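You operate a simulated robot arm through the tools that you are given. There is no shell and no other tool.

Carry out the task below with a simulated two-armed robot. There is one attempt and no reset: what you move stays moved.

JOB
Press start, cure the fault that the small screen names, and run the armature.
Fine: lift the guard for it and shut it again; both clamp levers end tight, both height knobs at 16; one refusal, one run.

Only the result counts: the job must be done as asked and must still hold three seconds after the hand-in. Knocking over, shifting, dropping, spilling or breaking anything else fails it.

ROBOT AND FRAMES
Two 6-joint arms with fingered hands on one trunk that stands fixed in place. Base frame: the origin is at the foot of the trunk, x ahead of it, y to its left, z up. Lengths are in mm, angles in rad, forces in N, time in s.
The left shoulder is at [70, 191, 1203], the right one opposite. Each reaches about 983 mm from its shoulder. Payload 4.7 kg a hand.
The tool frame of a hand sits at the grasp point between the pads (the TCP): z along the fingers, y along the line on which they close. The tips reach 36 mm beyond it. The gripper opens to 120 mm; its body begins 42 mm behind the TCP. The gripper is a hand of 5 fingers: y runs from the thumb to the fingers, the wrist lies at [-18, -113, -198] in the tool frame, and closing takes about 1.5 s.
Orientation is that of the tool frame in the base frame, as a unit quaternion [x, y, z, w]. With the fingers straight down and the wrist toward the robot, the tool's x, y and z point along [0, 1, 0], [1, 0, 0] and [0, 0, -1] of the base frame.

CONTROLS
- The arms move only by the tool play_rows. It takes "left_deltas", "right_deltas" or both (then of equal length, played together; a hand with none holds still); each is a list of rows, each a list of 6 numbers: the shift along the tool's x, y, z in units of 200 mm (1.0 is 200 mm), then the turn, a rotation vector about the tool's x, y, z in units of 45 degrees (1.0 is 45 degrees). In form: [[tx, ty, tz, wx, wy, wz], ...]. A call has 1 to 20 rows; each row is the pose to reach, as a shift and turn from the pose commanded when the call began, along the tool's axes at that moment. "left_grip" and "right_grip" are, for a hand that has rows, the opening, from 0 (shut) to 1 (fully open), set as the call begins (left out, the last holds). A call with a number of a shift or a turn outside -1 to 1 is refused whole. Rows are played at 5 a second. More than 50 mm and 0.15 rad between two rows, or a gripper value outside its range, and nothing of the call is played. A pose out of reach is approached as far as the arm can. The call stops where the force on the tool passes 90 N (or 10 N more than at its start, if that is more) or the arm is blocked; 0.2 s more then pass. The fingers move at their own pace (about 45 mm/s each) and stop on an object; they squeeze with about 33 N. The grip force told is the motor's: it shows also when the fingers shut on nothing. Time passes only in rows, and 0.2 s behind the last, so rows that repeat a pose let the fingers close. It gives the time, the measured TCP pose, the force on the tool (base axes), the opening and the grip force at its end, in the units of the frame above (readings bear some noise), with the torque about the TCP (base axes, N m) and any sound that the robot's microphone picked up.
- Cameras (640 x 400 px; columns grow to the right, rows downward): "scene" is now at [117.5, 62.8, 1468.6]; the picture's right is [0.69, -0.73, 0.00], its down [-0.14, -0.14, -0.98] and it looks along [0.71, 0.67, -0.20] (base axes); focal length 304 px, centre (320, 200). "left" rides on the left gripper at [-73, -91, -143] in its tool frame; the picture's right is [-0.80, -0.28, 0.53], its down [0.53, -0.73, 0.42] and it looks along [0.27, 0.62, 0.74] (tool axes); focal length 234 px, centre (320, 200). "right" rides on the right gripper at [73, -91, -143] in its tool frame; the picture's right is [-0.80, 0.28, -0.53], its down [-0.53, -0.73, 0.42] and it looks along [-0.27, 0.62, 0.74] (tool axes); focal length 234 px, centre (320, 200). There is no depth. A picture from a camera that has moved, and an enlarged one, comes with that camera's place and axes in the base frame and with its lens.
- get_image(camera): a new picture of that camera. The clock stands still meanwhile.
- move_column(by): slides the trunk up (or, below 0, down) by that many mm; the arms and the scene camera ride with it, the base frame stays. It gives what a move gives, with no picture.
- set_grasp(shape, hand): the hand has 5 fingers and takes this shape, open, in about a second: jaw (thumb against the fingers, like two jaws); tri (thumb and two fingers); tip (a fingertip pinch); poke (one finger out to press); point (the index stretched); flat (the hand flat); cup (the hand cupped); fist (a fist). The gripper value then closes the fingers along that shape, each until it touches; the sizes above hold for jaw. It gives what a move gives, with no picture.
- head_to(pan, tilt): turns the head with the scene camera to pan (to the left, within 1.501 rad either way) and tilt (down, from -0.506 to 1.204), counted from straight ahead of the robot. It gives what a move gives.
- zoom(camera, box): a new picture of the part [left, top, right, bottom] of that camera's present view, enlarged. The clock stands still meanwhile.
- sign_off(): hands the job in; it is judged then, once.

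Places have to be worked out from the pictures, the camera data and where the tool is seen. Open the grippers and draw the arms clear of the work before you hand the job in, unless the task says otherwise.

The tools are called by a JSON object that holds its "api" and its "payload". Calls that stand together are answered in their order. play_rows: Moves the arms, as the interface text tells. Its arguments: {"type":"object","properties":{"left_deltas":{"type":"array","items":{"type":"array","items":{"type":"number"}}},"left_grip":{"type":"number"},"right_deltas":{"type":"array","items":{"type":"array","items":{"type":"number"}}},"right_grip":{"type":"number"}},"required":[]} The other tools are called the same way: move_column (by) moves the trunk up or down; set_grasp (shape, hand) gives the hand a shape; head_to (pan, tilt) turns the head that bears the scene camera; get_image (camera) takes a picture; zoom (camera, box) takes an enlarged picture of a part of a camera's view; sign_off () hands the job in.

At the start:

```text
clock: 0.0
left_eef_pos: [352.6, 465.0, 1407.9]
left_tool_rot: [0.707, 0.707, 0.001, -0.001]
left_ft_force: [0.1, -0.2, 0.4]
left_torque: [-0.01, -0.01, -0.05]
left_finger_gap: 119.7
left_grip_force: 0.1
left_shape: jaw
right_eef_pos: [695.6, 136.7, 1407.1]
right_tool_rot: [0.707, 0.707, 0.0, 0.0]
right_ft_force: [-0.4, -0.8, -0.7]
right_torque: [0.02, 0.03, 0.03]
right_finger_gap: 119.7
right_grip_force: 0.2
right_shape: jaw
trunk travel left (down, up): [-680.0, 260.0]
head pan, tilt (commanded): [0.757, 0.201]
```

scene: 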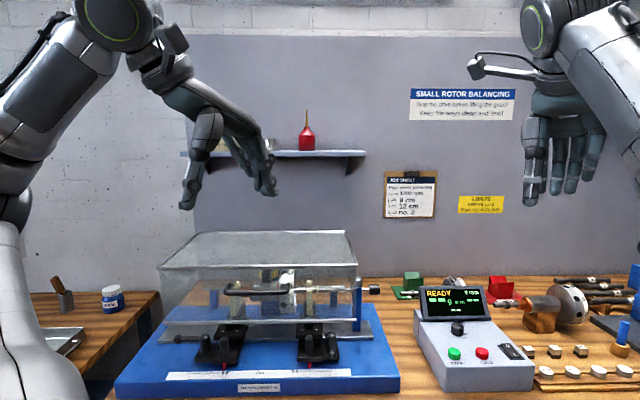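
right: 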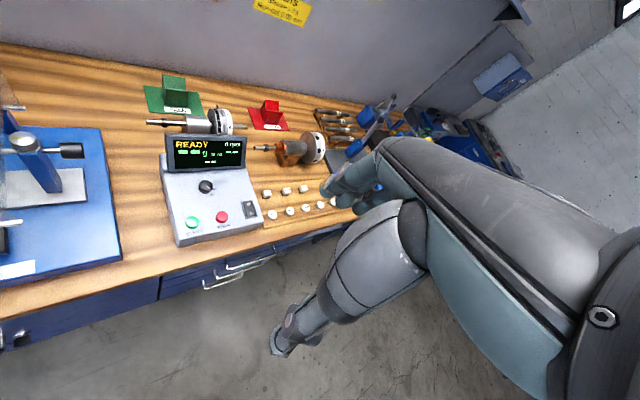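
left: 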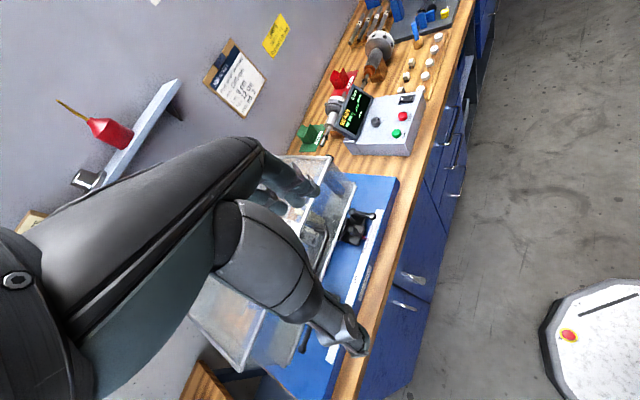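

I start by looking closely at the scene: the machine under the guard, the control box with its screen, and the notices on the wall.

{"api": "zoom", "payload": {"camera": "scene", "box": [110, 220, 410, 400]}}

{"api": "zoom", "payload": {"camera": "scene", "box": [400, 260, 640, 400]}}

{"api": "zoom", "payload": {"camera": "scene", "box": [370, 80, 530, 230]}}

```text
2.13 times, centred on (260, 310) of scene
camera zoom: at [117.5, 62.8, 1468.6], right [0.69, -0.73, 0.0], down [-0.14, -0.14, -0.98], along [0.71, 0.67, -0.2], focal length 649 px, centre (448, -35)
```

zoom: 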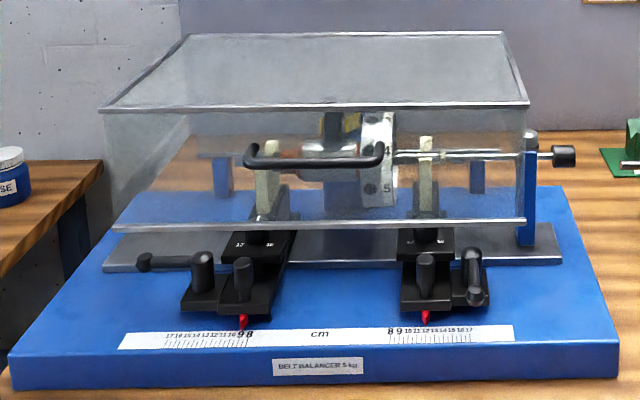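

```text
2.67 times, centred on (520, 330) of scene
camera zoom: at [117.5, 62.8, 1468.6], right [0.69, -0.73, 0.0], down [-0.14, -0.14, -0.98], along [0.71, 0.67, -0.2], focal length 811 px, centre (-213, -147)
```

zoom: 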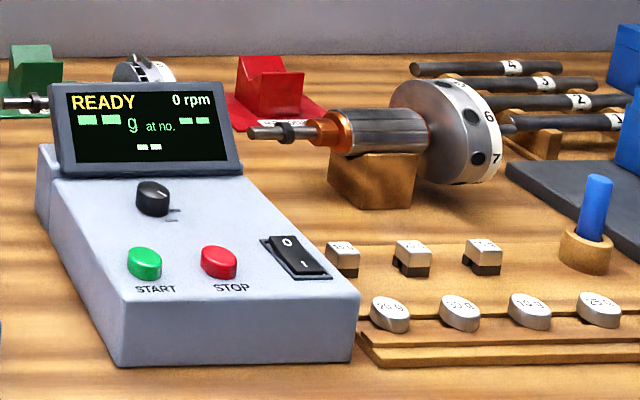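

```text
2.67 times, centred on (450, 155) of scene
camera zoom: at [117.5, 62.8, 1468.6], right [0.69, -0.73, 0.0], down [-0.14, -0.14, -0.98], along [0.71, 0.67, -0.2], focal length 811 px, centre (-27, 320)
```

zoom: 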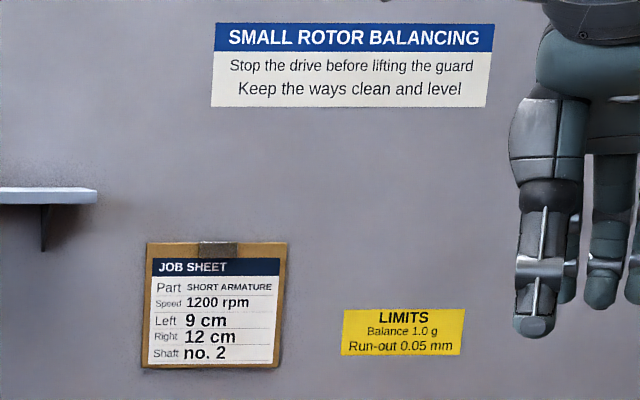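

The screen reads READY, 0 rpm; the job sheet gives left 9 cm, right 12 cm, shaft no. 2. I look around more with the head to see all of the bench.

{"api": "head_to", "payload": {"pan": 0.6, "tilt": 0.55}}

{"api": "get_image", "payload": {"camera": "scene"}}

```text
clock: 0.8
left_eef_pos: [352.5, 464.5, 1407.4]
left_tool_rot: [0.707, 0.707, 0.0, 0.0]
left_ft_force: [-0.4, 0.0, -0.2]
left_torque: [-0.01, -0.01, 0.04]
left_finger_gap: 119.8
left_grip_force: 0.0
left_shape: jaw
right_eef_pos: [695.4, 137.2, 1408.3]
right_tool_rot: [0.707, 0.707, 0.001, 0.0]
right_ft_force: [-0.3, -0.6, 0.8]
right_torque: [0.0, 0.02, -0.03]
right_finger_gap: 119.8
right_grip_force: 0.1
right_shape: jaw
trunk travel left (down, up): [-680.0, 260.0]
head pan, tilt (commanded): [0.6, 0.55]
```

```text
taken
camera scene: at [123.9, 49.5, 1436.4], right [0.57, -0.82, 0.0], down [-0.43, -0.3, -0.85], along [0.7, 0.48, -0.52], focal length 304 px, centre (320, 200)
```

scene: 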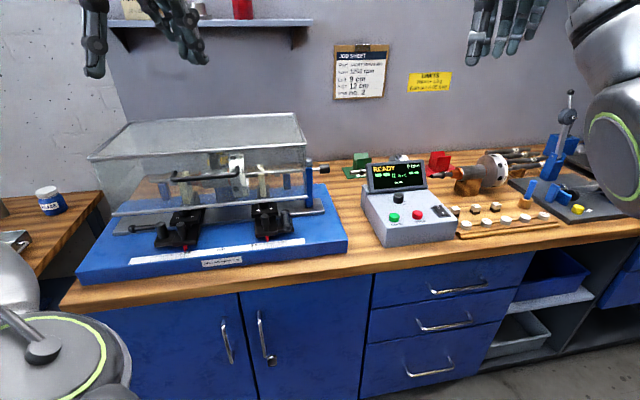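

The bench runs diagonally in front of me. I zoom on the machine and on the control box.

{"api": "zoom", "payload": {"camera": "scene", "box": [70, 100, 350, 290]}}

{"api": "zoom", "payload": {"camera": "scene", "box": [110, 190, 330, 280]}}

{"api": "zoom", "payload": {"camera": "scene", "box": [340, 140, 560, 260]}}

{"api": "zoom", "payload": {"camera": "scene", "box": [440, 80, 640, 240]}}

```text
2.11 times, centred on (210, 195) of scene
camera zoom: at [123.9, 49.5, 1436.4], right [0.57, -0.82, 0.0], down [-0.43, -0.3, -0.85], along [0.7, 0.48, -0.52], focal length 640 px, centre (552, 210)
```

zoom: 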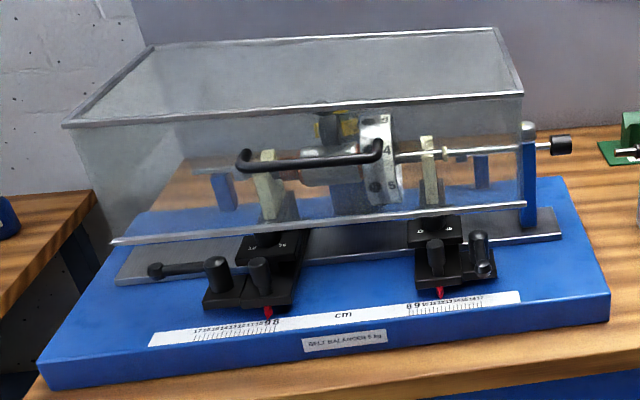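

```text
2.91 times, centred on (220, 235) of scene
camera zoom: at [123.9, 49.5, 1436.4], right [0.57, -0.82, 0.0], down [-0.43, -0.3, -0.85], along [0.7, 0.48, -0.52], focal length 885 px, centre (611, 98)
```

zoom: 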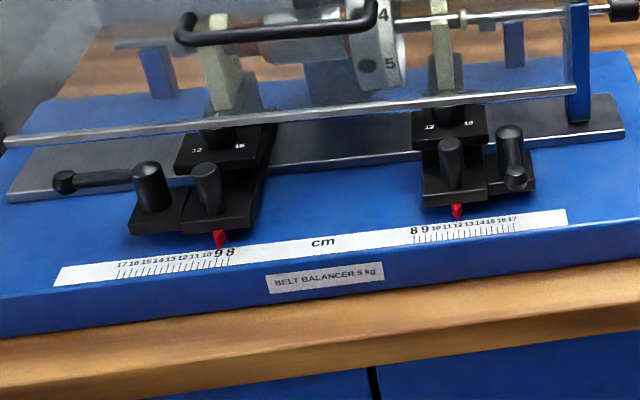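

```text
2.91 times, centred on (450, 200) of scene
camera zoom: at [123.9, 49.5, 1436.4], right [0.57, -0.82, 0.0], down [-0.43, -0.3, -0.85], along [0.7, 0.48, -0.52], focal length 885 px, centre (-58, 200)
```

zoom: 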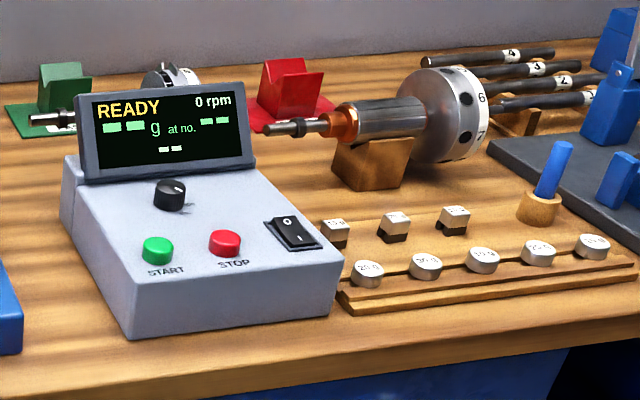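

```text
2.50 times, centred on (540, 160) of scene
camera zoom: at [123.9, 49.5, 1436.4], right [0.57, -0.82, 0.0], down [-0.43, -0.3, -0.85], along [0.7, 0.48, -0.52], focal length 760 px, centre (-230, 300)
```

zoom: 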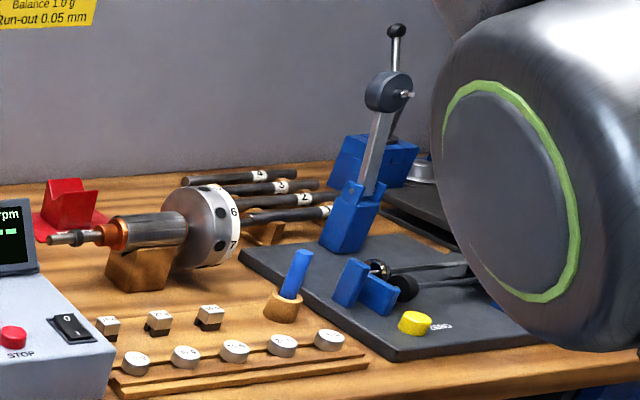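

Triangulating the START button from the scene and right cameras gives about (833, 278, 942), and the bench axis runs along (0.71, -0.71). I set the right hand to the poke shape and see where its fingertip sits.

{"api": "set_grasp", "payload": {"shape": "poke", "hand": "right"}}

{"api": "head_to", "payload": {"pan": 0.3, "tilt": 0.2}}

{"api": "get_image", "payload": {"camera": "right"}}

{"api": "get_image", "payload": {"camera": "scene"}}

```text
clock: 1.7
left_eef_pos: [353.3, 464.4, 1408.1]
left_tool_rot: [0.707, 0.707, 0.002, -0.001]
left_ft_force: [0.1, -0.2, 0.6]
left_torque: [0.02, 0.02, 0.01]
left_finger_gap: 119.6
left_grip_force: 0.0
left_shape: jaw
right_eef_pos: [694.7, 137.8, 1407.5]
right_tool_rot: [0.707, 0.707, 0.0, 0.0]
right_ft_force: [-0.3, 0.2, -0.4]
right_torque: [0.01, 0.01, 0.02]
right_finger_gap: 0.1
right_grip_force: 0.1
right_shape: poke
trunk travel left (down, up): [-680.0, 260.0]
head pan, tilt (commanded): [0.6, 0.55]
```

```text
clock: 2.6
left_eef_pos: [352.5, 464.0, 1407.7]
left_tool_rot: [0.707, 0.707, 0.001, -0.001]
left_ft_force: [-1.0, 0.8, -0.5]
left_torque: [-0.01, -0.03, -0.03]
left_finger_gap: 119.5
left_grip_force: 0.1
left_shape: jaw
right_eef_pos: [695.0, 138.2, 1407.6]
right_tool_rot: [0.707, 0.707, -0.001, 0.0]
right_ft_force: [-0.3, 0.8, -0.4]
right_torque: [-0.01, 0.03, -0.02]
right_finger_gap: 0.0
right_grip_force: 0.0
right_shape: poke
trunk travel left (down, up): [-680.0, 260.0]
head pan, tilt (commanded): [0.3, 0.201]
```

```text
taken
camera right: at [605.0, 211.7, 1550.5], right [0.28, -0.8, 0.53], down [-0.73, -0.53, -0.42], along [0.62, -0.27, -0.74], focal length 234 px, centre (320, 200)
```

right: 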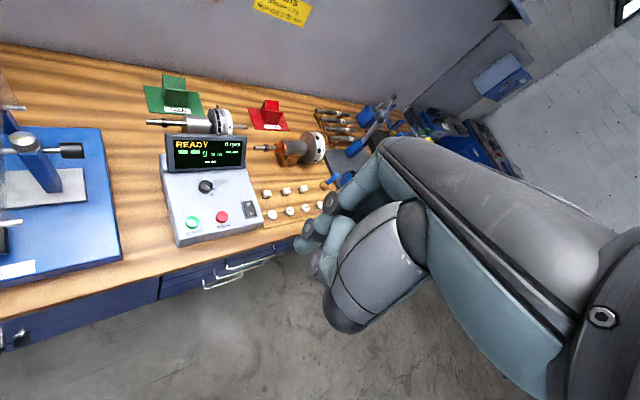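

```text
taken
camera scene: at [138.8, 26.4, 1468.5], right [0.3, -0.96, 0.0], down [-0.19, -0.06, -0.98], along [0.94, 0.29, -0.2], focal length 304 px, centre (320, 200)
```

scene: 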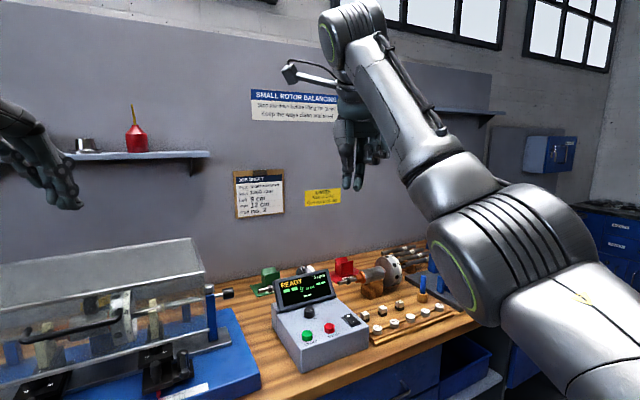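

I zoom on the right hand in both cameras to find the poking fingertip.

{"api": "zoom", "payload": {"camera": "scene", "box": [310, 80, 410, 200]}}

{"api": "zoom", "payload": {"camera": "right", "box": [270, 150, 430, 350]}}

```text
3.33 times, centred on (360, 140) of scene
camera zoom: at [138.8, 26.4, 1468.5], right [0.3, -0.96, 0.0], down [-0.19, -0.06, -0.98], along [0.94, 0.29, -0.2], focal length 1014 px, centre (187, 400)
```

zoom: 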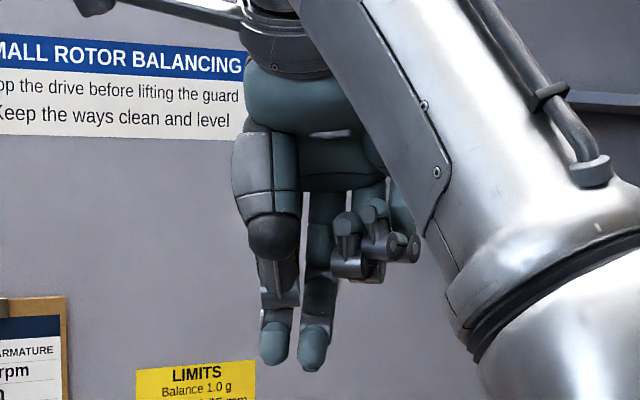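

```text
2.00 times, centred on (350, 250) of right
camera zoom: at [605.0, 211.7, 1550.5], right [0.28, -0.8, 0.53], down [-0.73, -0.53, -0.42], along [0.62, -0.27, -0.74], focal length 468 px, centre (260, 100)
```

zoom: 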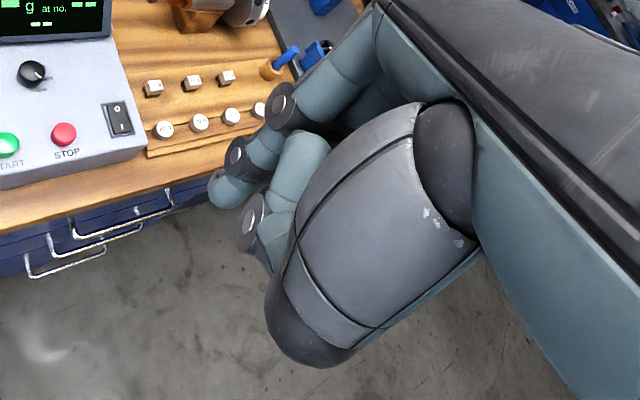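

Two fingertips seem to show in the poke shape; I try the point shape to compare which gives a single clear tip.

{"api": "set_grasp", "payload": {"shape": "point", "hand": "right"}}

{"api": "zoom", "payload": {"camera": "scene", "box": [310, 80, 410, 200]}}

{"api": "zoom", "payload": {"camera": "right", "box": [270, 150, 430, 350]}}

```text
clock: 3.5
left_eef_pos: [351.8, 464.7, 1408.5]
left_tool_rot: [0.707, 0.707, 0.001, -0.001]
left_ft_force: [-1.1, 0.5, -1.0]
left_torque: [0.0, -0.04, 0.0]
left_finger_gap: 119.6
left_grip_force: 0.0
left_shape: jaw
right_eef_pos: [695.2, 137.3, 1406.8]
right_tool_rot: [0.708, 0.707, 0.0, 0.001]
right_ft_force: [0.5, 0.3, 0.3]
right_torque: [0.0, 0.02, 0.01]
right_finger_gap: 0.2
right_grip_force: 0.0
right_shape: point
trunk travel left (down, up): [-680.0, 260.0]
head pan, tilt (commanded): [0.3, 0.201]
```

```text
3.33 times, centred on (360, 140) of scene
camera zoom: at [138.8, 26.3, 1468.6], right [0.3, -0.96, 0.0], down [-0.19, -0.06, -0.98], along [0.94, 0.29, -0.2], focal length 1014 px, centre (187, 400)
```

zoom: 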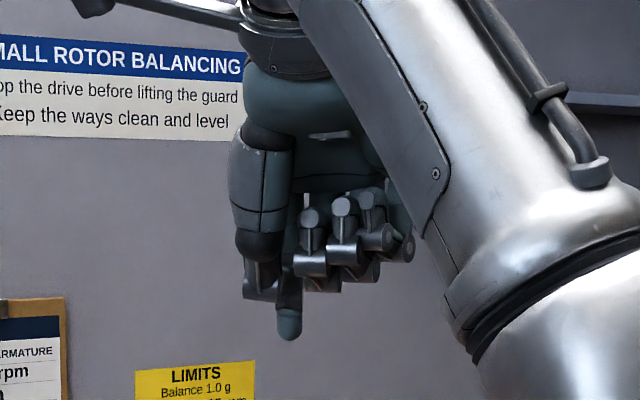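

```text
2.00 times, centred on (350, 250) of right
camera zoom: at [605.0, 211.7, 1550.4], right [0.28, -0.8, 0.53], down [-0.73, -0.53, -0.42], along [0.62, -0.27, -0.74], focal length 468 px, centre (260, 100)
```

zoom: 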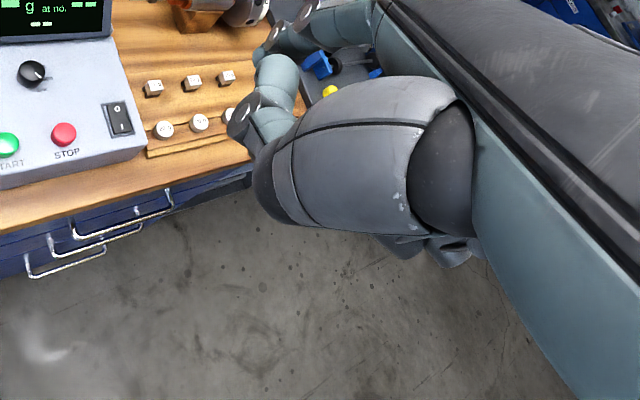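

In the point shape the index tip sits near tool offset (20, 88, 31) with everything else 30 mm higher, which suits pressing. I bring the right hand over toward START, first 200 mm down.

{"api": "play_rows", "payload": {"right_deltas": [[0.1, 0.04, 0.16, 0, 0, 0], [0.2, 0.08, 0.33, 0, 0, 0], [0.3, 0.12, 0.5, 0, 0, 0], [0.4, 0.16, 0.67, 0, 0, 0], [0.5, 0.2, 0.84, 0, 0, 0], [0.605, 0.25, 1.0, 0, 0, 0], [0.605, 0.25, 1.0, 0, 0, 0]]}}

{"api": "get_image", "payload": {"camera": "right"}}

{"api": "get_image", "payload": {"camera": "scene"}}

```text
clock: 5.1
left_eef_pos: [352.8, 463.5, 1409.0]
left_tool_rot: [0.706, 0.708, 0.0, -0.001]
left_ft_force: [-0.3, -0.1, -0.4]
left_torque: [0.01, 0.01, 0.01]
left_finger_gap: 119.4
left_grip_force: 0.0
left_shape: jaw
right_eef_pos: [743.6, 257.5, 1207.8]
right_tool_rot: [0.707, 0.707, 0.0, 0.0]
right_ft_force: [0.4, 0.5, 0.4]
right_torque: [-0.02, -0.02, -0.01]
right_finger_gap: 0.0
right_grip_force: 0.1
right_shape: point
trunk travel left (down, up): [-680.0, 260.0]
head pan, tilt (commanded): [0.3, 0.201]
```

```text
taken
camera right: at [654.7, 331.4, 1349.8], right [0.28, -0.8, 0.52], down [-0.73, -0.53, -0.42], along [0.62, -0.27, -0.74], focal length 234 px, centre (320, 200)
```

right: 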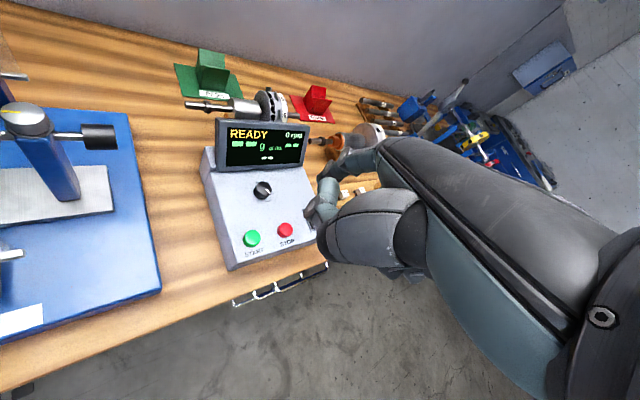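

```text
taken
camera scene: at [138.9, 25.8, 1468.6], right [0.3, -0.96, 0.0], down [-0.19, -0.06, -0.98], along [0.94, 0.29, -0.2], focal length 304 px, centre (320, 200)
```

scene: 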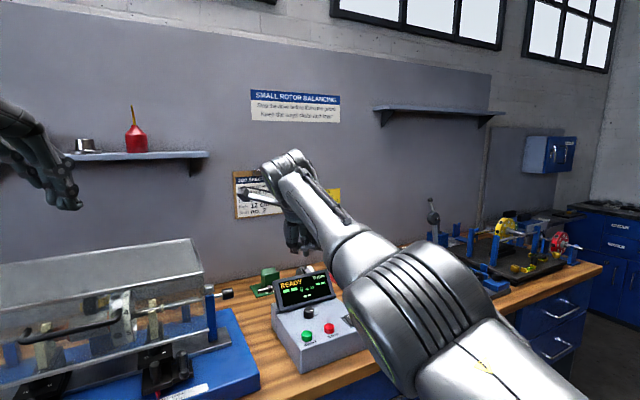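

START is confirmed at (833, 278.5, 942). I lower the hand 190 mm so the fingertip stands about 45 mm above the button and check alignment.

{"api": "play_rows", "payload": {"right_deltas": [[0, 0, 0.2, 0, 0, 0], [0, 0, 0.4, 0, 0, 0], [0, 0, 0.6, 0, 0, 0], [0, 0, 0.8, 0, 0, 0], [0, 0, 0.95, 0, 0, 0], [0, 0, 0.95, 0, 0, 0]]}}

{"api": "head_to", "payload": {"pan": 0.4, "tilt": 0.5}}

{"api": "get_image", "payload": {"camera": "right"}}

{"api": "get_image", "payload": {"camera": "scene"}}

```text
clock: 6.5
left_eef_pos: [352.2, 464.2, 1409.3]
left_tool_rot: [0.707, 0.707, 0.001, 0.0]
left_ft_force: [-0.9, 0.0, 0.2]
left_torque: [0.02, 0.01, -0.03]
left_finger_gap: 119.7
left_grip_force: 0.0
left_shape: jaw
right_eef_pos: [762.2, 259.9, 1024.0]
right_tool_rot: [0.707, 0.708, -0.001, -0.001]
right_ft_force: [0.8, 0.1, -1.2]
right_torque: [-0.02, 0.04, 0.0]
right_finger_gap: 0.3
right_grip_force: 0.0
right_shape: point
right hand out of reach, approached as far as the arm can: row 4, 5, 6
trunk travel left (down, up): [-680.0, 260.0]
head pan, tilt (commanded): [0.3, 0.201]
```

```text
clock: 7.3
left_eef_pos: [353.4, 464.2, 1407.5]
left_tool_rot: [0.707, 0.707, 0.001, -0.001]
left_ft_force: [0.3, 0.4, 0.6]
left_torque: [0.0, 0.0, 0.0]
left_finger_gap: 119.6
left_grip_force: 0.0
left_shape: jaw
right_eef_pos: [763.4, 260.9, 1022.4]
right_tool_rot: [0.707, 0.708, 0.0, 0.0]
right_ft_force: [-0.1, 0.4, 0.2]
right_torque: [0.0, 0.03, -0.02]
right_finger_gap: 0.0
right_grip_force: 0.1
right_shape: point
trunk travel left (down, up): [-680.0, 260.0]
head pan, tilt (commanded): [0.4, 0.499]
```

```text
taken
camera right: at [673.2, 334.5, 1165.7], right [0.28, -0.8, 0.52], down [-0.73, -0.53, -0.42], along [0.62, -0.27, -0.74], focal length 234 px, centre (320, 200)
```

right: 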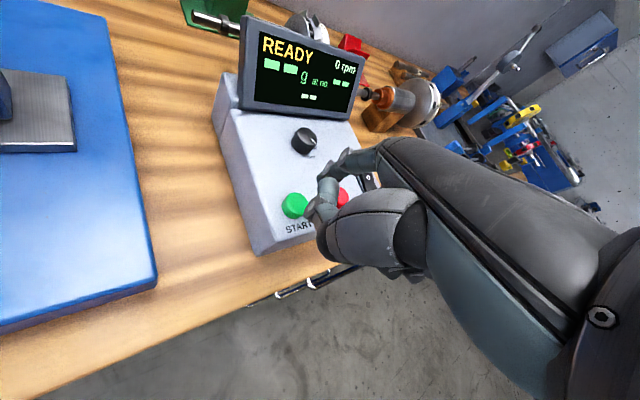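

```text
taken
camera scene: at [133.7, 34.2, 1441.0], right [0.39, -0.92, 0.0], down [-0.44, -0.19, -0.88], along [0.81, 0.34, -0.48], focal length 304 px, centre (320, 200)
```

scene: 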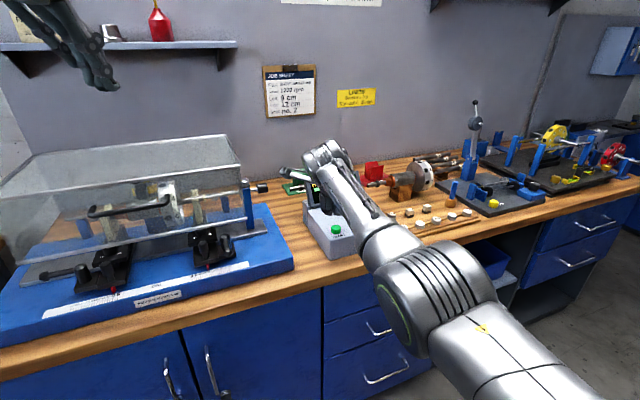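

The arm could not quite reach the pose: at (763, 261, 1023) instead of (745, 258, 1018). I raise the hand and lower the trunk so the arm works nearer shoulder height.

{"api": "play_rows", "payload": {"right_deltas": [[0, 0, -0.2, 0, 0, 0], [0, 0, -0.4, 0, 0, 0], [0, 0, -0.6, 0, 0, 0], [0, 0, -0.8, 0, 0, 0], [0, 0, -0.95, 0, 0, 0], [0, 0, -0.95, 0, 0, 0]]}}

{"api": "move_column", "payload": {"by": -180}}

{"api": "get_image", "payload": {"camera": "right"}}

{"api": "get_image", "payload": {"camera": "scene"}}

```text
clock: 8.7
left_eef_pos: [352.7, 465.4, 1408.6]
left_tool_rot: [0.706, 0.708, 0.001, 0.0]
left_ft_force: [0.5, 0.1, -0.2]
left_torque: [-0.02, 0.0, 0.0]
left_finger_gap: 119.6
left_grip_force: 0.0
left_shape: jaw
right_eef_pos: [756.4, 245.9, 1209.8]
right_tool_rot: [0.706, 0.708, 0.0, 0.0]
right_ft_force: [0.5, 0.6, 0.8]
right_torque: [0.03, 0.0, -0.01]
right_finger_gap: 0.0
right_grip_force: 0.0
right_shape: point
right hand out of reach, approached as far as the arm can: row 4, 5, 6
trunk travel left (down, up): [-680.0, 260.0]
head pan, tilt (commanded): [0.4, 0.499]
```

```text
clock: 10.7
left_eef_pos: [352.3, 465.0, 1227.7]
left_tool_rot: [0.707, 0.707, 0.0, 0.0]
left_ft_force: [0.0, 0.2, -0.3]
left_torque: [-0.04, 0.02, 0.01]
left_finger_gap: 119.5
left_grip_force: 0.0
left_shape: jaw
right_eef_pos: [756.6, 246.3, 1030.8]
right_tool_rot: [0.707, 0.707, -0.001, 0.0]
right_ft_force: [-0.2, 0.1, 0.1]
right_torque: [0.02, -0.03, 0.02]
right_finger_gap: 0.0
right_grip_force: 0.0
right_shape: point
trunk travel left (down, up): [-500.0, 440.0]
head pan, tilt (commanded): [0.4, 0.499]
```

```text
taken
camera right: at [666.8, 318.8, 1173.2], right [0.28, -0.8, 0.53], down [-0.73, -0.53, -0.42], along [0.62, -0.27, -0.74], focal length 234 px, centre (320, 200)
```

right: 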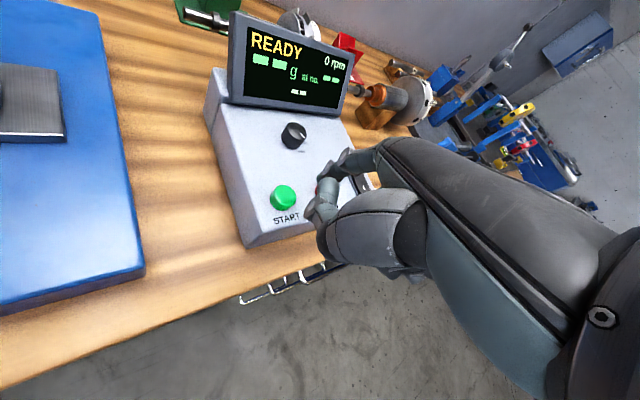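

```text
taken
camera scene: at [133.4, 34.0, 1261.0], right [0.39, -0.92, 0.0], down [-0.44, -0.19, -0.88], along [0.81, 0.34, -0.48], focal length 304 px, centre (320, 200)
```

scene: 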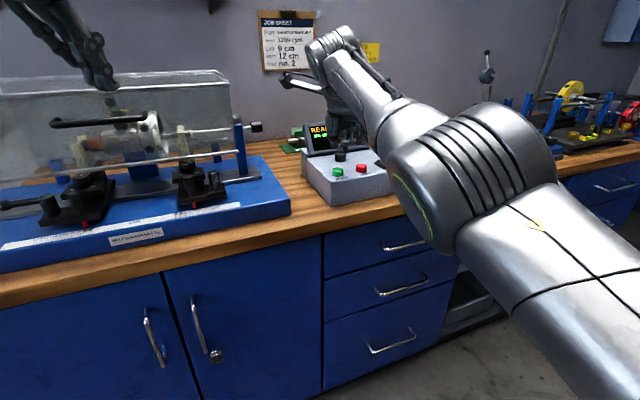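

The trunk is now low enough: TCP is at (756.6, 246.3, 1030.8) and the machine is untouched. I shift to put the fingertip above START, with the tip about 17 mm over it.

{"api": "play_rows", "payload": {"right_deltas": [[0.061, -0.058, 0, 0, 0, 0], [0.061, -0.058, 0.1, 0, 0, 0], [0.061, -0.058, 0.2, 0, 0, 0], [0.061, -0.058, 0.2, 0, 0, 0]]}}

{"api": "get_image", "payload": {"camera": "right"}}

{"api": "zoom", "payload": {"camera": "scene", "box": [270, 90, 430, 220]}}

```text
clock: 11.7
left_eef_pos: [353.6, 464.9, 1228.1]
left_tool_rot: [0.707, 0.707, 0.0, 0.0]
left_ft_force: [0.0, -0.4, -0.5]
left_torque: [0.01, 0.03, -0.01]
left_finger_gap: 119.4
left_grip_force: 0.1
left_shape: jaw
right_eef_pos: [746.3, 258.0, 990.7]
right_tool_rot: [0.707, 0.707, 0.0, 0.0]
right_ft_force: [0.5, -0.5, -0.3]
right_torque: [0.01, 0.03, 0.02]
right_finger_gap: 0.0
right_grip_force: 0.1
right_shape: point
trunk travel left (down, up): [-500.0, 440.0]
head pan, tilt (commanded): [0.4, 0.499]
```

```text
taken
camera right: at [655.3, 332.2, 1133.5], right [0.28, -0.8, 0.53], down [-0.73, -0.53, -0.42], along [0.62, -0.27, -0.74], focal length 234 px, centre (320, 200)
```

right: 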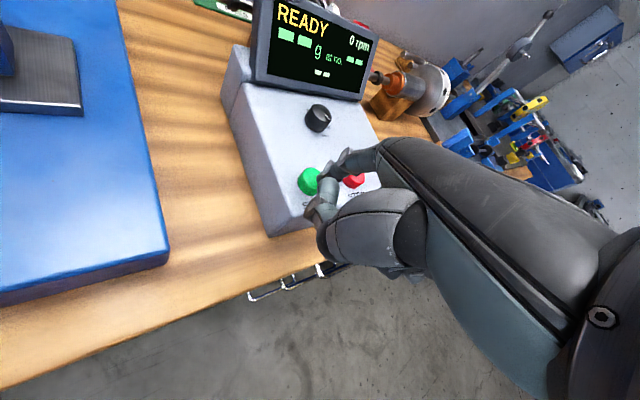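

```text
3.08 times, centred on (350, 155) of scene
camera zoom: at [133.4, 34.0, 1261.0], right [0.39, -0.92, 0.0], down [-0.44, -0.19, -0.88], along [0.81, 0.34, -0.48], focal length 936 px, centre (228, 338)
```

zoom: 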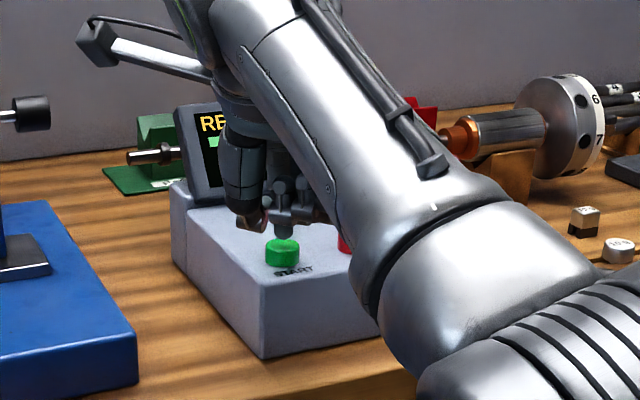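

The tip appears just above the green button in the scene view. I zoom the right camera to double check alignment before pressing.

{"api": "zoom", "payload": {"camera": "right", "box": [270, 130, 400, 230]}}

{"api": "zoom", "payload": {"camera": "scene", "box": [310, 130, 370, 190]}}

```text
4.00 times, centred on (335, 180) of right
camera zoom: at [655.3, 332.2, 1133.5], right [0.28, -0.8, 0.53], down [-0.73, -0.53, -0.42], along [0.62, -0.27, -0.74], focal length 937 px, centre (260, 280)
```

zoom: 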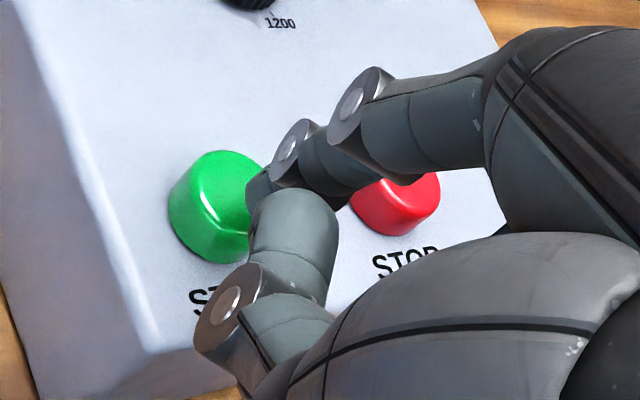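

```text
6.67 times, centred on (340, 160) of scene
camera zoom: at [133.4, 34.0, 1261.0], right [0.39, -0.92, 0.0], down [-0.44, -0.19, -0.88], along [0.81, 0.34, -0.48], focal length 2028 px, centre (187, 467)
```

zoom: 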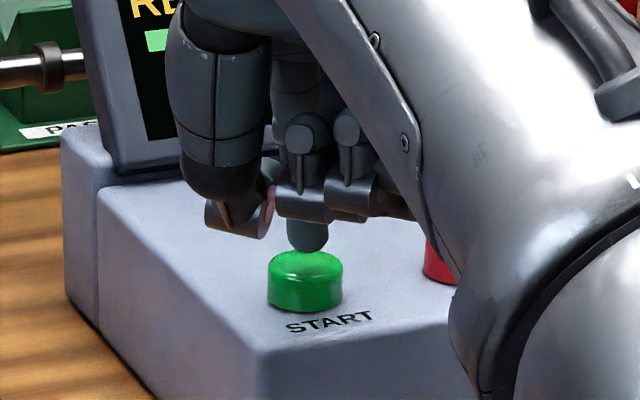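

Fingertip triangulates to about (828, 276, 956), button top about (831, 276, 947). I nudge 3 mm in x and press down slowly, 13 mm in all.

{"api": "play_rows", "payload": {"right_deltas": [[0.005, 0.015, 0, 0, 0, 0], [0.005, 0.015, 0.015, 0, 0, 0], [0.005, 0.015, 0.03, 0, 0, 0], [0.005, 0.015, 0.04, 0, 0, 0], [0.005, 0.015, 0.05, 0, 0, 0], [0.005, 0.015, 0.06, 0, 0, 0], [0.005, 0.015, 0.06, 0, 0, 0]]}}

{"api": "get_image", "payload": {"camera": "right"}}

{"api": "zoom", "payload": {"camera": "scene", "box": [310, 130, 370, 190]}}

```text
clock: 13.3
left_eef_pos: [353.0, 464.6, 1229.3]
left_tool_rot: [0.708, 0.706, 0.0, -0.001]
left_ft_force: [-0.5, -0.5, 0.2]
left_torque: [-0.02, 0.03, -0.04]
left_finger_gap: 119.5
left_grip_force: 0.1
left_shape: jaw
right_eef_pos: [747.2, 258.5, 978.7]
right_tool_rot: [0.708, 0.706, 0.0, 0.0]
right_ft_force: [-0.5, 0.1, 1.4]
right_torque: [-0.01, -0.07, 0.0]
right_finger_gap: 0.0
right_grip_force: 0.1
right_shape: point
trunk travel left (down, up): [-500.0, 440.0]
head pan, tilt (commanded): [0.4, 0.499]
```

```text
taken
camera right: at [658.1, 332.6, 1121.1], right [0.28, -0.8, 0.53], down [-0.73, -0.53, -0.42], along [0.62, -0.27, -0.74], focal length 234 px, centre (320, 200)
```

right: 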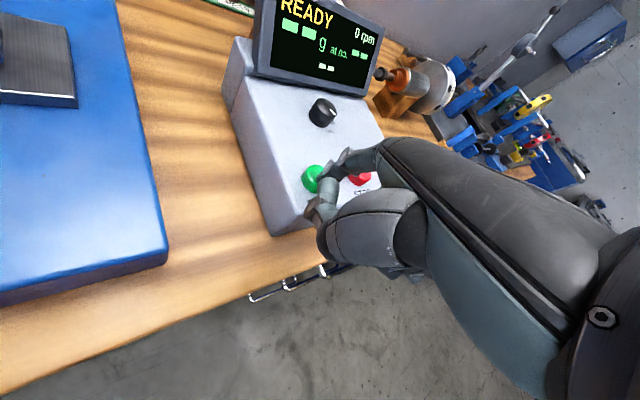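

```text
6.67 times, centred on (340, 160) of scene
camera zoom: at [133.5, 34.1, 1260.9], right [0.39, -0.92, 0.0], down [-0.44, -0.19, -0.88], along [0.81, 0.34, -0.48], focal length 2028 px, centre (187, 467)
```

zoom: 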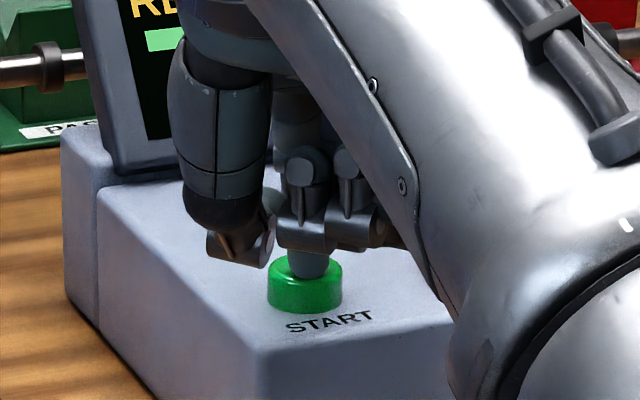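

The tip is now on the button top but the screen still says READY. I press on in 1 mm steps.

{"api": "play_rows", "payload": {"right_deltas": [[0, 0, 0.005, 0, 0, 0], [0, 0, 0.01, 0, 0, 0], [0, 0, 0.015, 0, 0, 0], [0, 0, 0.02, 0, 0, 0]]}}

{"api": "get_image", "payload": {"camera": "right"}}

```text
clock: 14.3
left_eef_pos: [352.0, 464.4, 1228.4]
left_tool_rot: [0.707, 0.707, 0.002, 0.0]
left_ft_force: [0.4, 0.7, 0.7]
left_torque: [0.01, 0.01, -0.03]
left_finger_gap: 119.5
left_grip_force: 0.1
left_shape: jaw
right_eef_pos: [748.4, 257.6, 975.5]
right_tool_rot: [0.707, 0.708, 0.0, 0.0]
right_ft_force: [-0.7, 0.4, 2.1]
right_torque: [0.04, -0.19, 0.03]
right_finger_gap: 0.0
right_grip_force: 0.0
right_shape: point
trunk travel left (down, up): [-500.0, 440.0]
head pan, tilt (commanded): [0.4, 0.499]
heard: click
```

```text
taken
camera right: at [658.3, 332.4, 1117.6], right [0.28, -0.8, 0.53], down [-0.73, -0.53, -0.42], along [0.62, -0.27, -0.74], focal length 234 px, centre (320, 200)
```

right: 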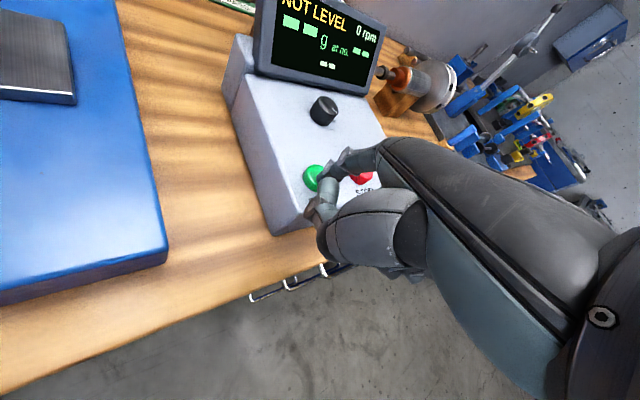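

Clicked: the screen now says NOT LEVEL, so the two height knobs differ. I release the button, raise the right hand and then inspect the height knobs.

{"api": "play_rows", "payload": {"right_deltas": [[0, 0, -0.03, 0, 0, 0], [0, 0, -0.1, 0, 0, 0], [0, 0, -0.3, 0, 0, 0], [0, 0, -0.5, 0, 0, 0], [0, 0, -0.7, 0, 0, 0], [-0.2, -0.1, -0.8, 0, 0, 0], [-0.4, -0.2, -0.85, 0, 0, 0], [-0.6, -0.35, -0.9, 0, 0, 0], [-0.8, -0.5, -0.9, 0, 0, 0], [-0.95, -0.65, -0.9, 0, 0, 0]]}}

{"api": "head_to", "payload": {"pan": 0.9, "tilt": 0.4}}

{"api": "get_image", "payload": {"camera": "scene"}}

{"api": "get_image", "payload": {"camera": "left"}}

```text
refused: row 8 steps farther than a row can; nothing moved
```

```text
clock: 15.2
left_eef_pos: [351.5, 464.1, 1228.9]
left_tool_rot: [0.708, 0.707, 0.001, 0.0]
left_ft_force: [-0.3, -1.1, 0.9]
left_torque: [-0.03, -0.02, 0.0]
left_finger_gap: 119.3
left_grip_force: 0.0
left_shape: jaw
right_eef_pos: [749.4, 258.9, 974.7]
right_tool_rot: [0.707, 0.707, 0.0, 0.0]
right_ft_force: [-0.8, 0.4, 3.0]
right_torque: [0.06, -0.16, 0.02]
right_finger_gap: 0.0
right_grip_force: 0.0
right_shape: point
trunk travel left (down, up): [-500.0, 440.0]
head pan, tilt (commanded): [0.901, 0.4]
```

```text
taken
camera scene: at [106.9, 71.2, 1270.1], right [0.78, -0.62, 0.0], down [-0.24, -0.3, -0.92], along [0.57, 0.72, -0.39], focal length 304 px, centre (320, 200)
```

scene: 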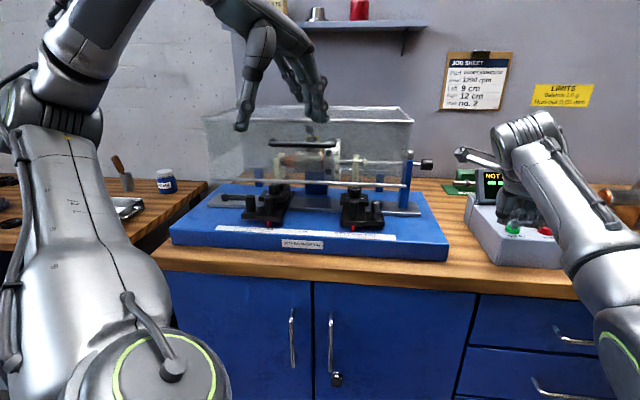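

```text
taken
camera left: at [262.2, 391.7, 1372.5], right [-0.28, -0.8, -0.53], down [-0.73, 0.53, -0.42], along [0.62, 0.27, -0.74], focal length 234 px, centre (320, 200)
```

left: 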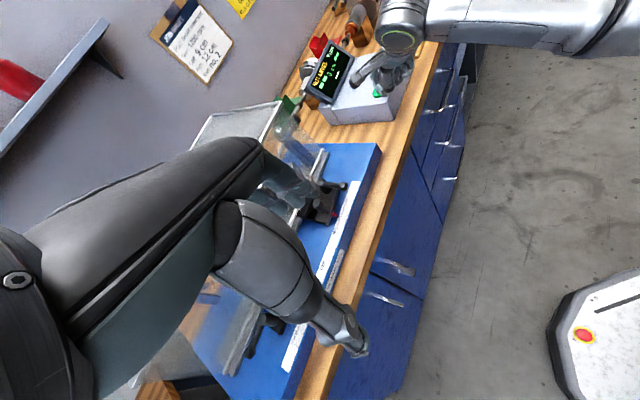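

That row step was slightly too long and nothing moved. I release the button straight up now, then retract in smaller steps.

{"api": "play_rows", "payload": {"right_deltas": [[0, 0, -0.03, 0, 0, 0], [0, 0, -0.1, 0, 0, 0], [0, 0, -0.3, 0, 0, 0], [0, 0, -0.5, 0, 0, 0], [0, 0, -0.7, 0, 0, 0], [-0.15, -0.1, -0.8, 0, 0, 0], [-0.3, -0.2, -0.85, 0, 0, 0], [-0.45, -0.3, -0.9, 0, 0, 0], [-0.6, -0.4, -0.9, 0, 0, 0], [-0.75, -0.5, -0.9, 0, 0, 0], [-0.9, -0.6, -0.9, 0, 0, 0]]}}

{"api": "zoom", "payload": {"camera": "scene", "box": [160, 90, 460, 270]}}

{"api": "zoom", "payload": {"camera": "scene", "box": [210, 165, 310, 235]}}

{"api": "zoom", "payload": {"camera": "scene", "box": [310, 165, 410, 235]}}

```text
clock: 17.6
left_eef_pos: [352.4, 463.9, 1228.8]
left_tool_rot: [0.707, 0.707, 0.001, 0.0]
left_ft_force: [0.3, -0.7, -1.1]
left_torque: [-0.01, -0.04, -0.01]
left_finger_gap: 119.8
left_grip_force: 0.0
left_shape: jaw
right_eef_pos: [710.5, 135.6, 1170.9]
right_tool_rot: [0.706, 0.708, 0.0, 0.0]
right_ft_force: [0.9, -0.2, 0.9]
right_torque: [0.01, 0.0, 0.0]
right_finger_gap: 114.2
right_grip_force: 0.2
right_shape: point
right hand out of reach, approached as far as the arm can: row 3, 4, 5, 8, 9, 10, 11
trunk travel left (down, up): [-500.0, 440.0]
head pan, tilt (commanded): [0.901, 0.4]
```

```text
2.13 times, centred on (310, 180) of scene
camera zoom: at [106.7, 70.8, 1270.2], right [0.78, -0.62, 0.0], down [-0.24, -0.3, -0.92], along [0.57, 0.72, -0.39], focal length 649 px, centre (341, 243)
```

zoom: 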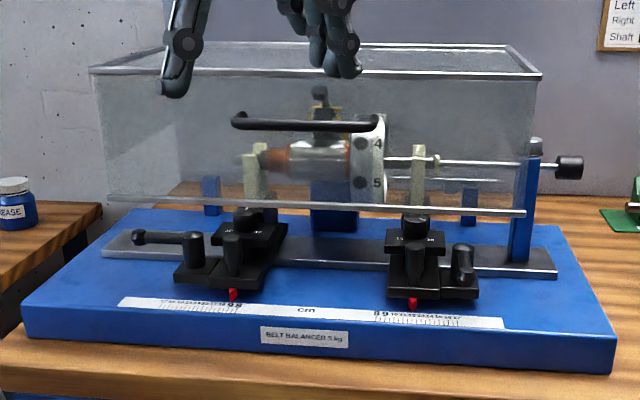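

```text
5.71 times, centred on (260, 200) of scene
camera zoom: at [106.7, 70.8, 1270.2], right [0.78, -0.62, 0.0], down [-0.24, -0.3, -0.92], along [0.57, 0.72, -0.39], focal length 1738 px, centre (663, 200)
```

zoom: 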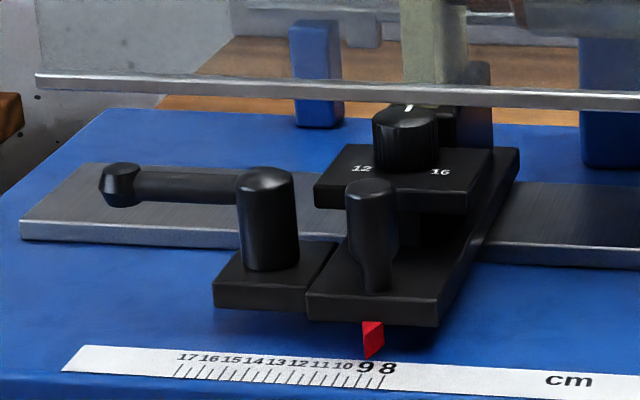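

```text
5.71 times, centred on (360, 200) of scene
camera zoom: at [106.7, 70.8, 1270.2], right [0.78, -0.62, 0.0], down [-0.24, -0.3, -0.92], along [0.57, 0.72, -0.39], focal length 1738 px, centre (91, 200)
```

zoom: 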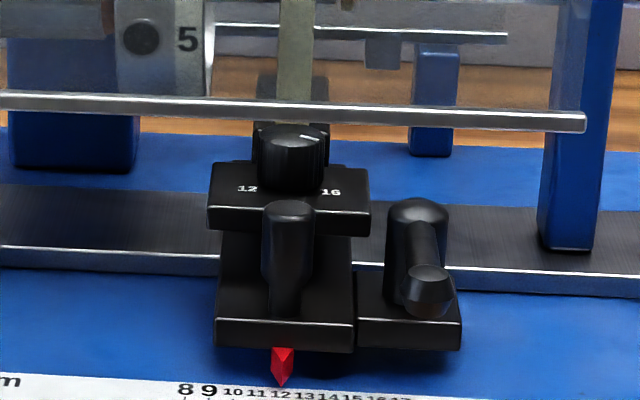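

The screen fault is NOT LEVEL; both pedestals stand at 9 and 12 cm. I zoom closely on both height knobs and clamp levers.

{"api": "zoom", "payload": {"camera": "scene", "box": [260, 175, 296, 205]}}

{"api": "zoom", "payload": {"camera": "scene", "box": [340, 175, 388, 215]}}

{"api": "get_image", "payload": {"camera": "right"}}

{"api": "get_image", "payload": {"camera": "scene"}}

```text
13.33 times, centred on (278, 190) of scene
camera zoom: at [106.7, 70.8, 1270.2], right [0.78, -0.62, 0.0], down [-0.24, -0.3, -0.92], along [0.57, 0.72, -0.39], focal length 4056 px, centre (880, 333)
```

zoom: 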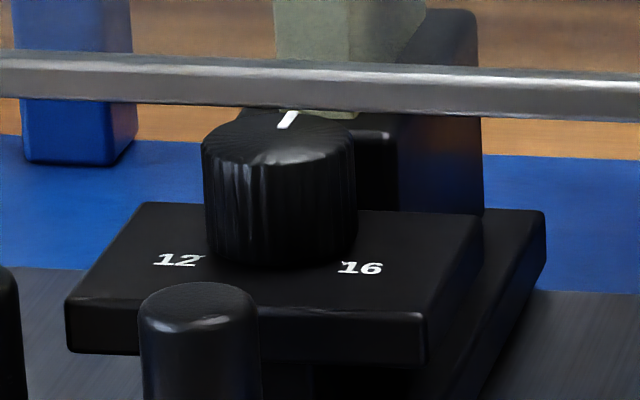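

```text
10.00 times, centred on (364, 195) of scene
camera zoom: at [106.7, 70.8, 1270.2], right [0.78, -0.62, 0.0], down [-0.24, -0.3, -0.92], along [0.57, 0.72, -0.39], focal length 3042 px, centre (-120, 250)
```

zoom: 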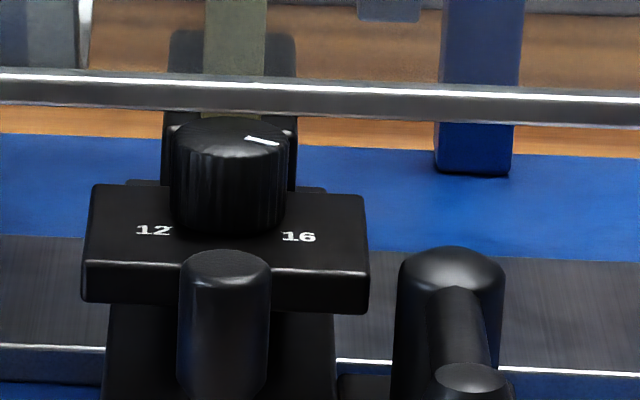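

```text
taken
camera right: at [621.5, 209.9, 1313.6], right [0.28, -0.8, 0.53], down [-0.73, -0.53, -0.42], along [0.62, -0.27, -0.74], focal length 234 px, centre (320, 200)
```

right: 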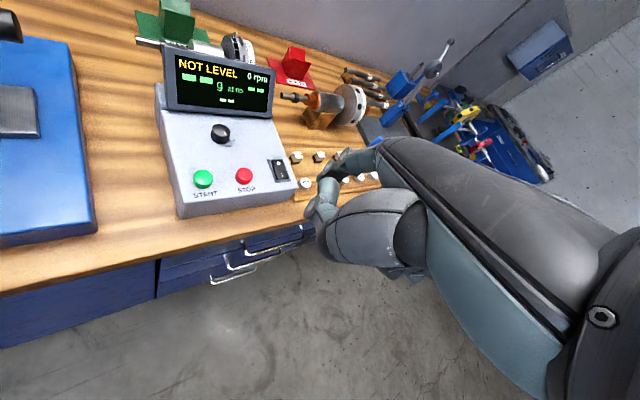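

```text
taken
camera scene: at [106.7, 70.8, 1270.2], right [0.78, -0.62, 0.0], down [-0.24, -0.3, -0.92], along [0.57, 0.72, -0.39], focal length 304 px, centre (320, 200)
```

scene: 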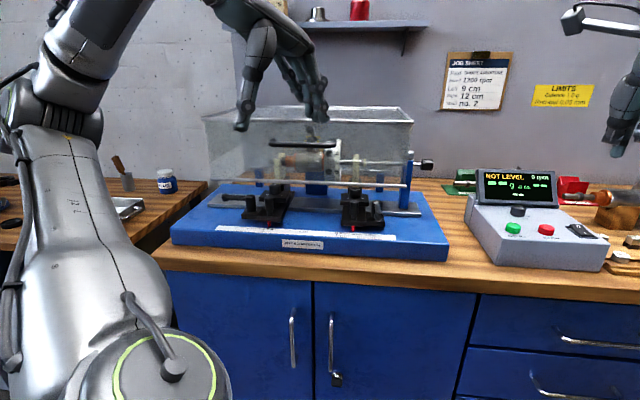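

The left knob's pointer faces straight back (about 14), while the right knob's seems to point at 16. I zoom in on the clamp levers for any tight/loose marks.

{"api": "zoom", "payload": {"camera": "scene", "box": [215, 185, 295, 235]}}

{"api": "zoom", "payload": {"camera": "scene", "box": [335, 190, 395, 235]}}

{"api": "zoom", "payload": {"camera": "scene", "box": [200, 95, 440, 205]}}

```text
8.00 times, centred on (255, 210) of scene
camera zoom: at [106.7, 70.8, 1270.2], right [0.78, -0.62, 0.0], down [-0.24, -0.3, -0.92], along [0.57, 0.72, -0.39], focal length 2433 px, centre (840, 120)
```

zoom: 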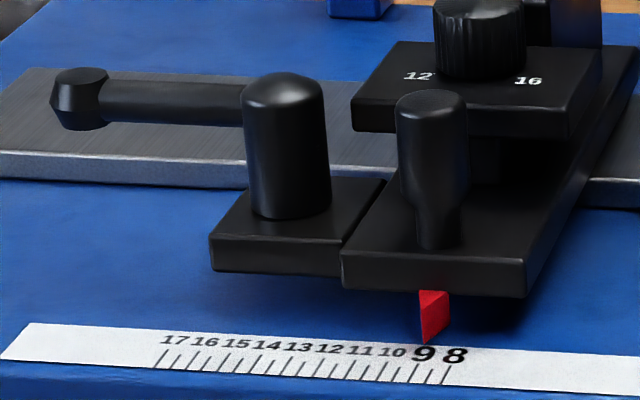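

```text
8.89 times, centred on (365, 212) of scene
camera zoom: at [106.7, 70.8, 1270.2], right [0.78, -0.62, 0.0], down [-0.24, -0.3, -0.92], along [0.57, 0.72, -0.39], focal length 2704 px, centre (-80, 89)
```

zoom: 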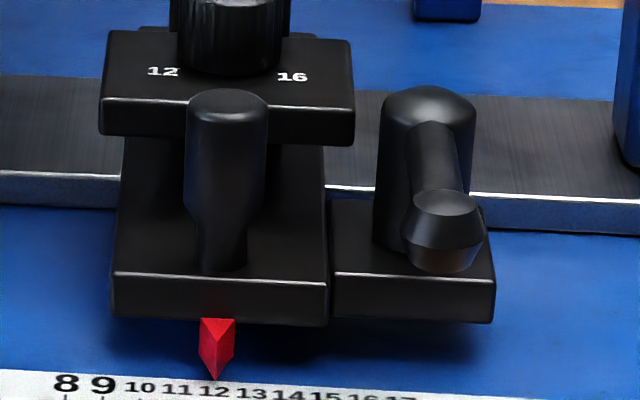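

```text
2.67 times, centred on (320, 150) of scene
camera zoom: at [106.7, 70.8, 1270.2], right [0.78, -0.62, 0.0], down [-0.24, -0.3, -0.92], along [0.57, 0.72, -0.39], focal length 811 px, centre (320, 333)
```

zoom: 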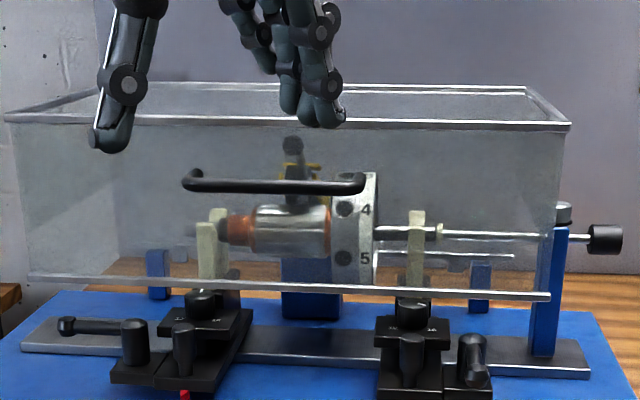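

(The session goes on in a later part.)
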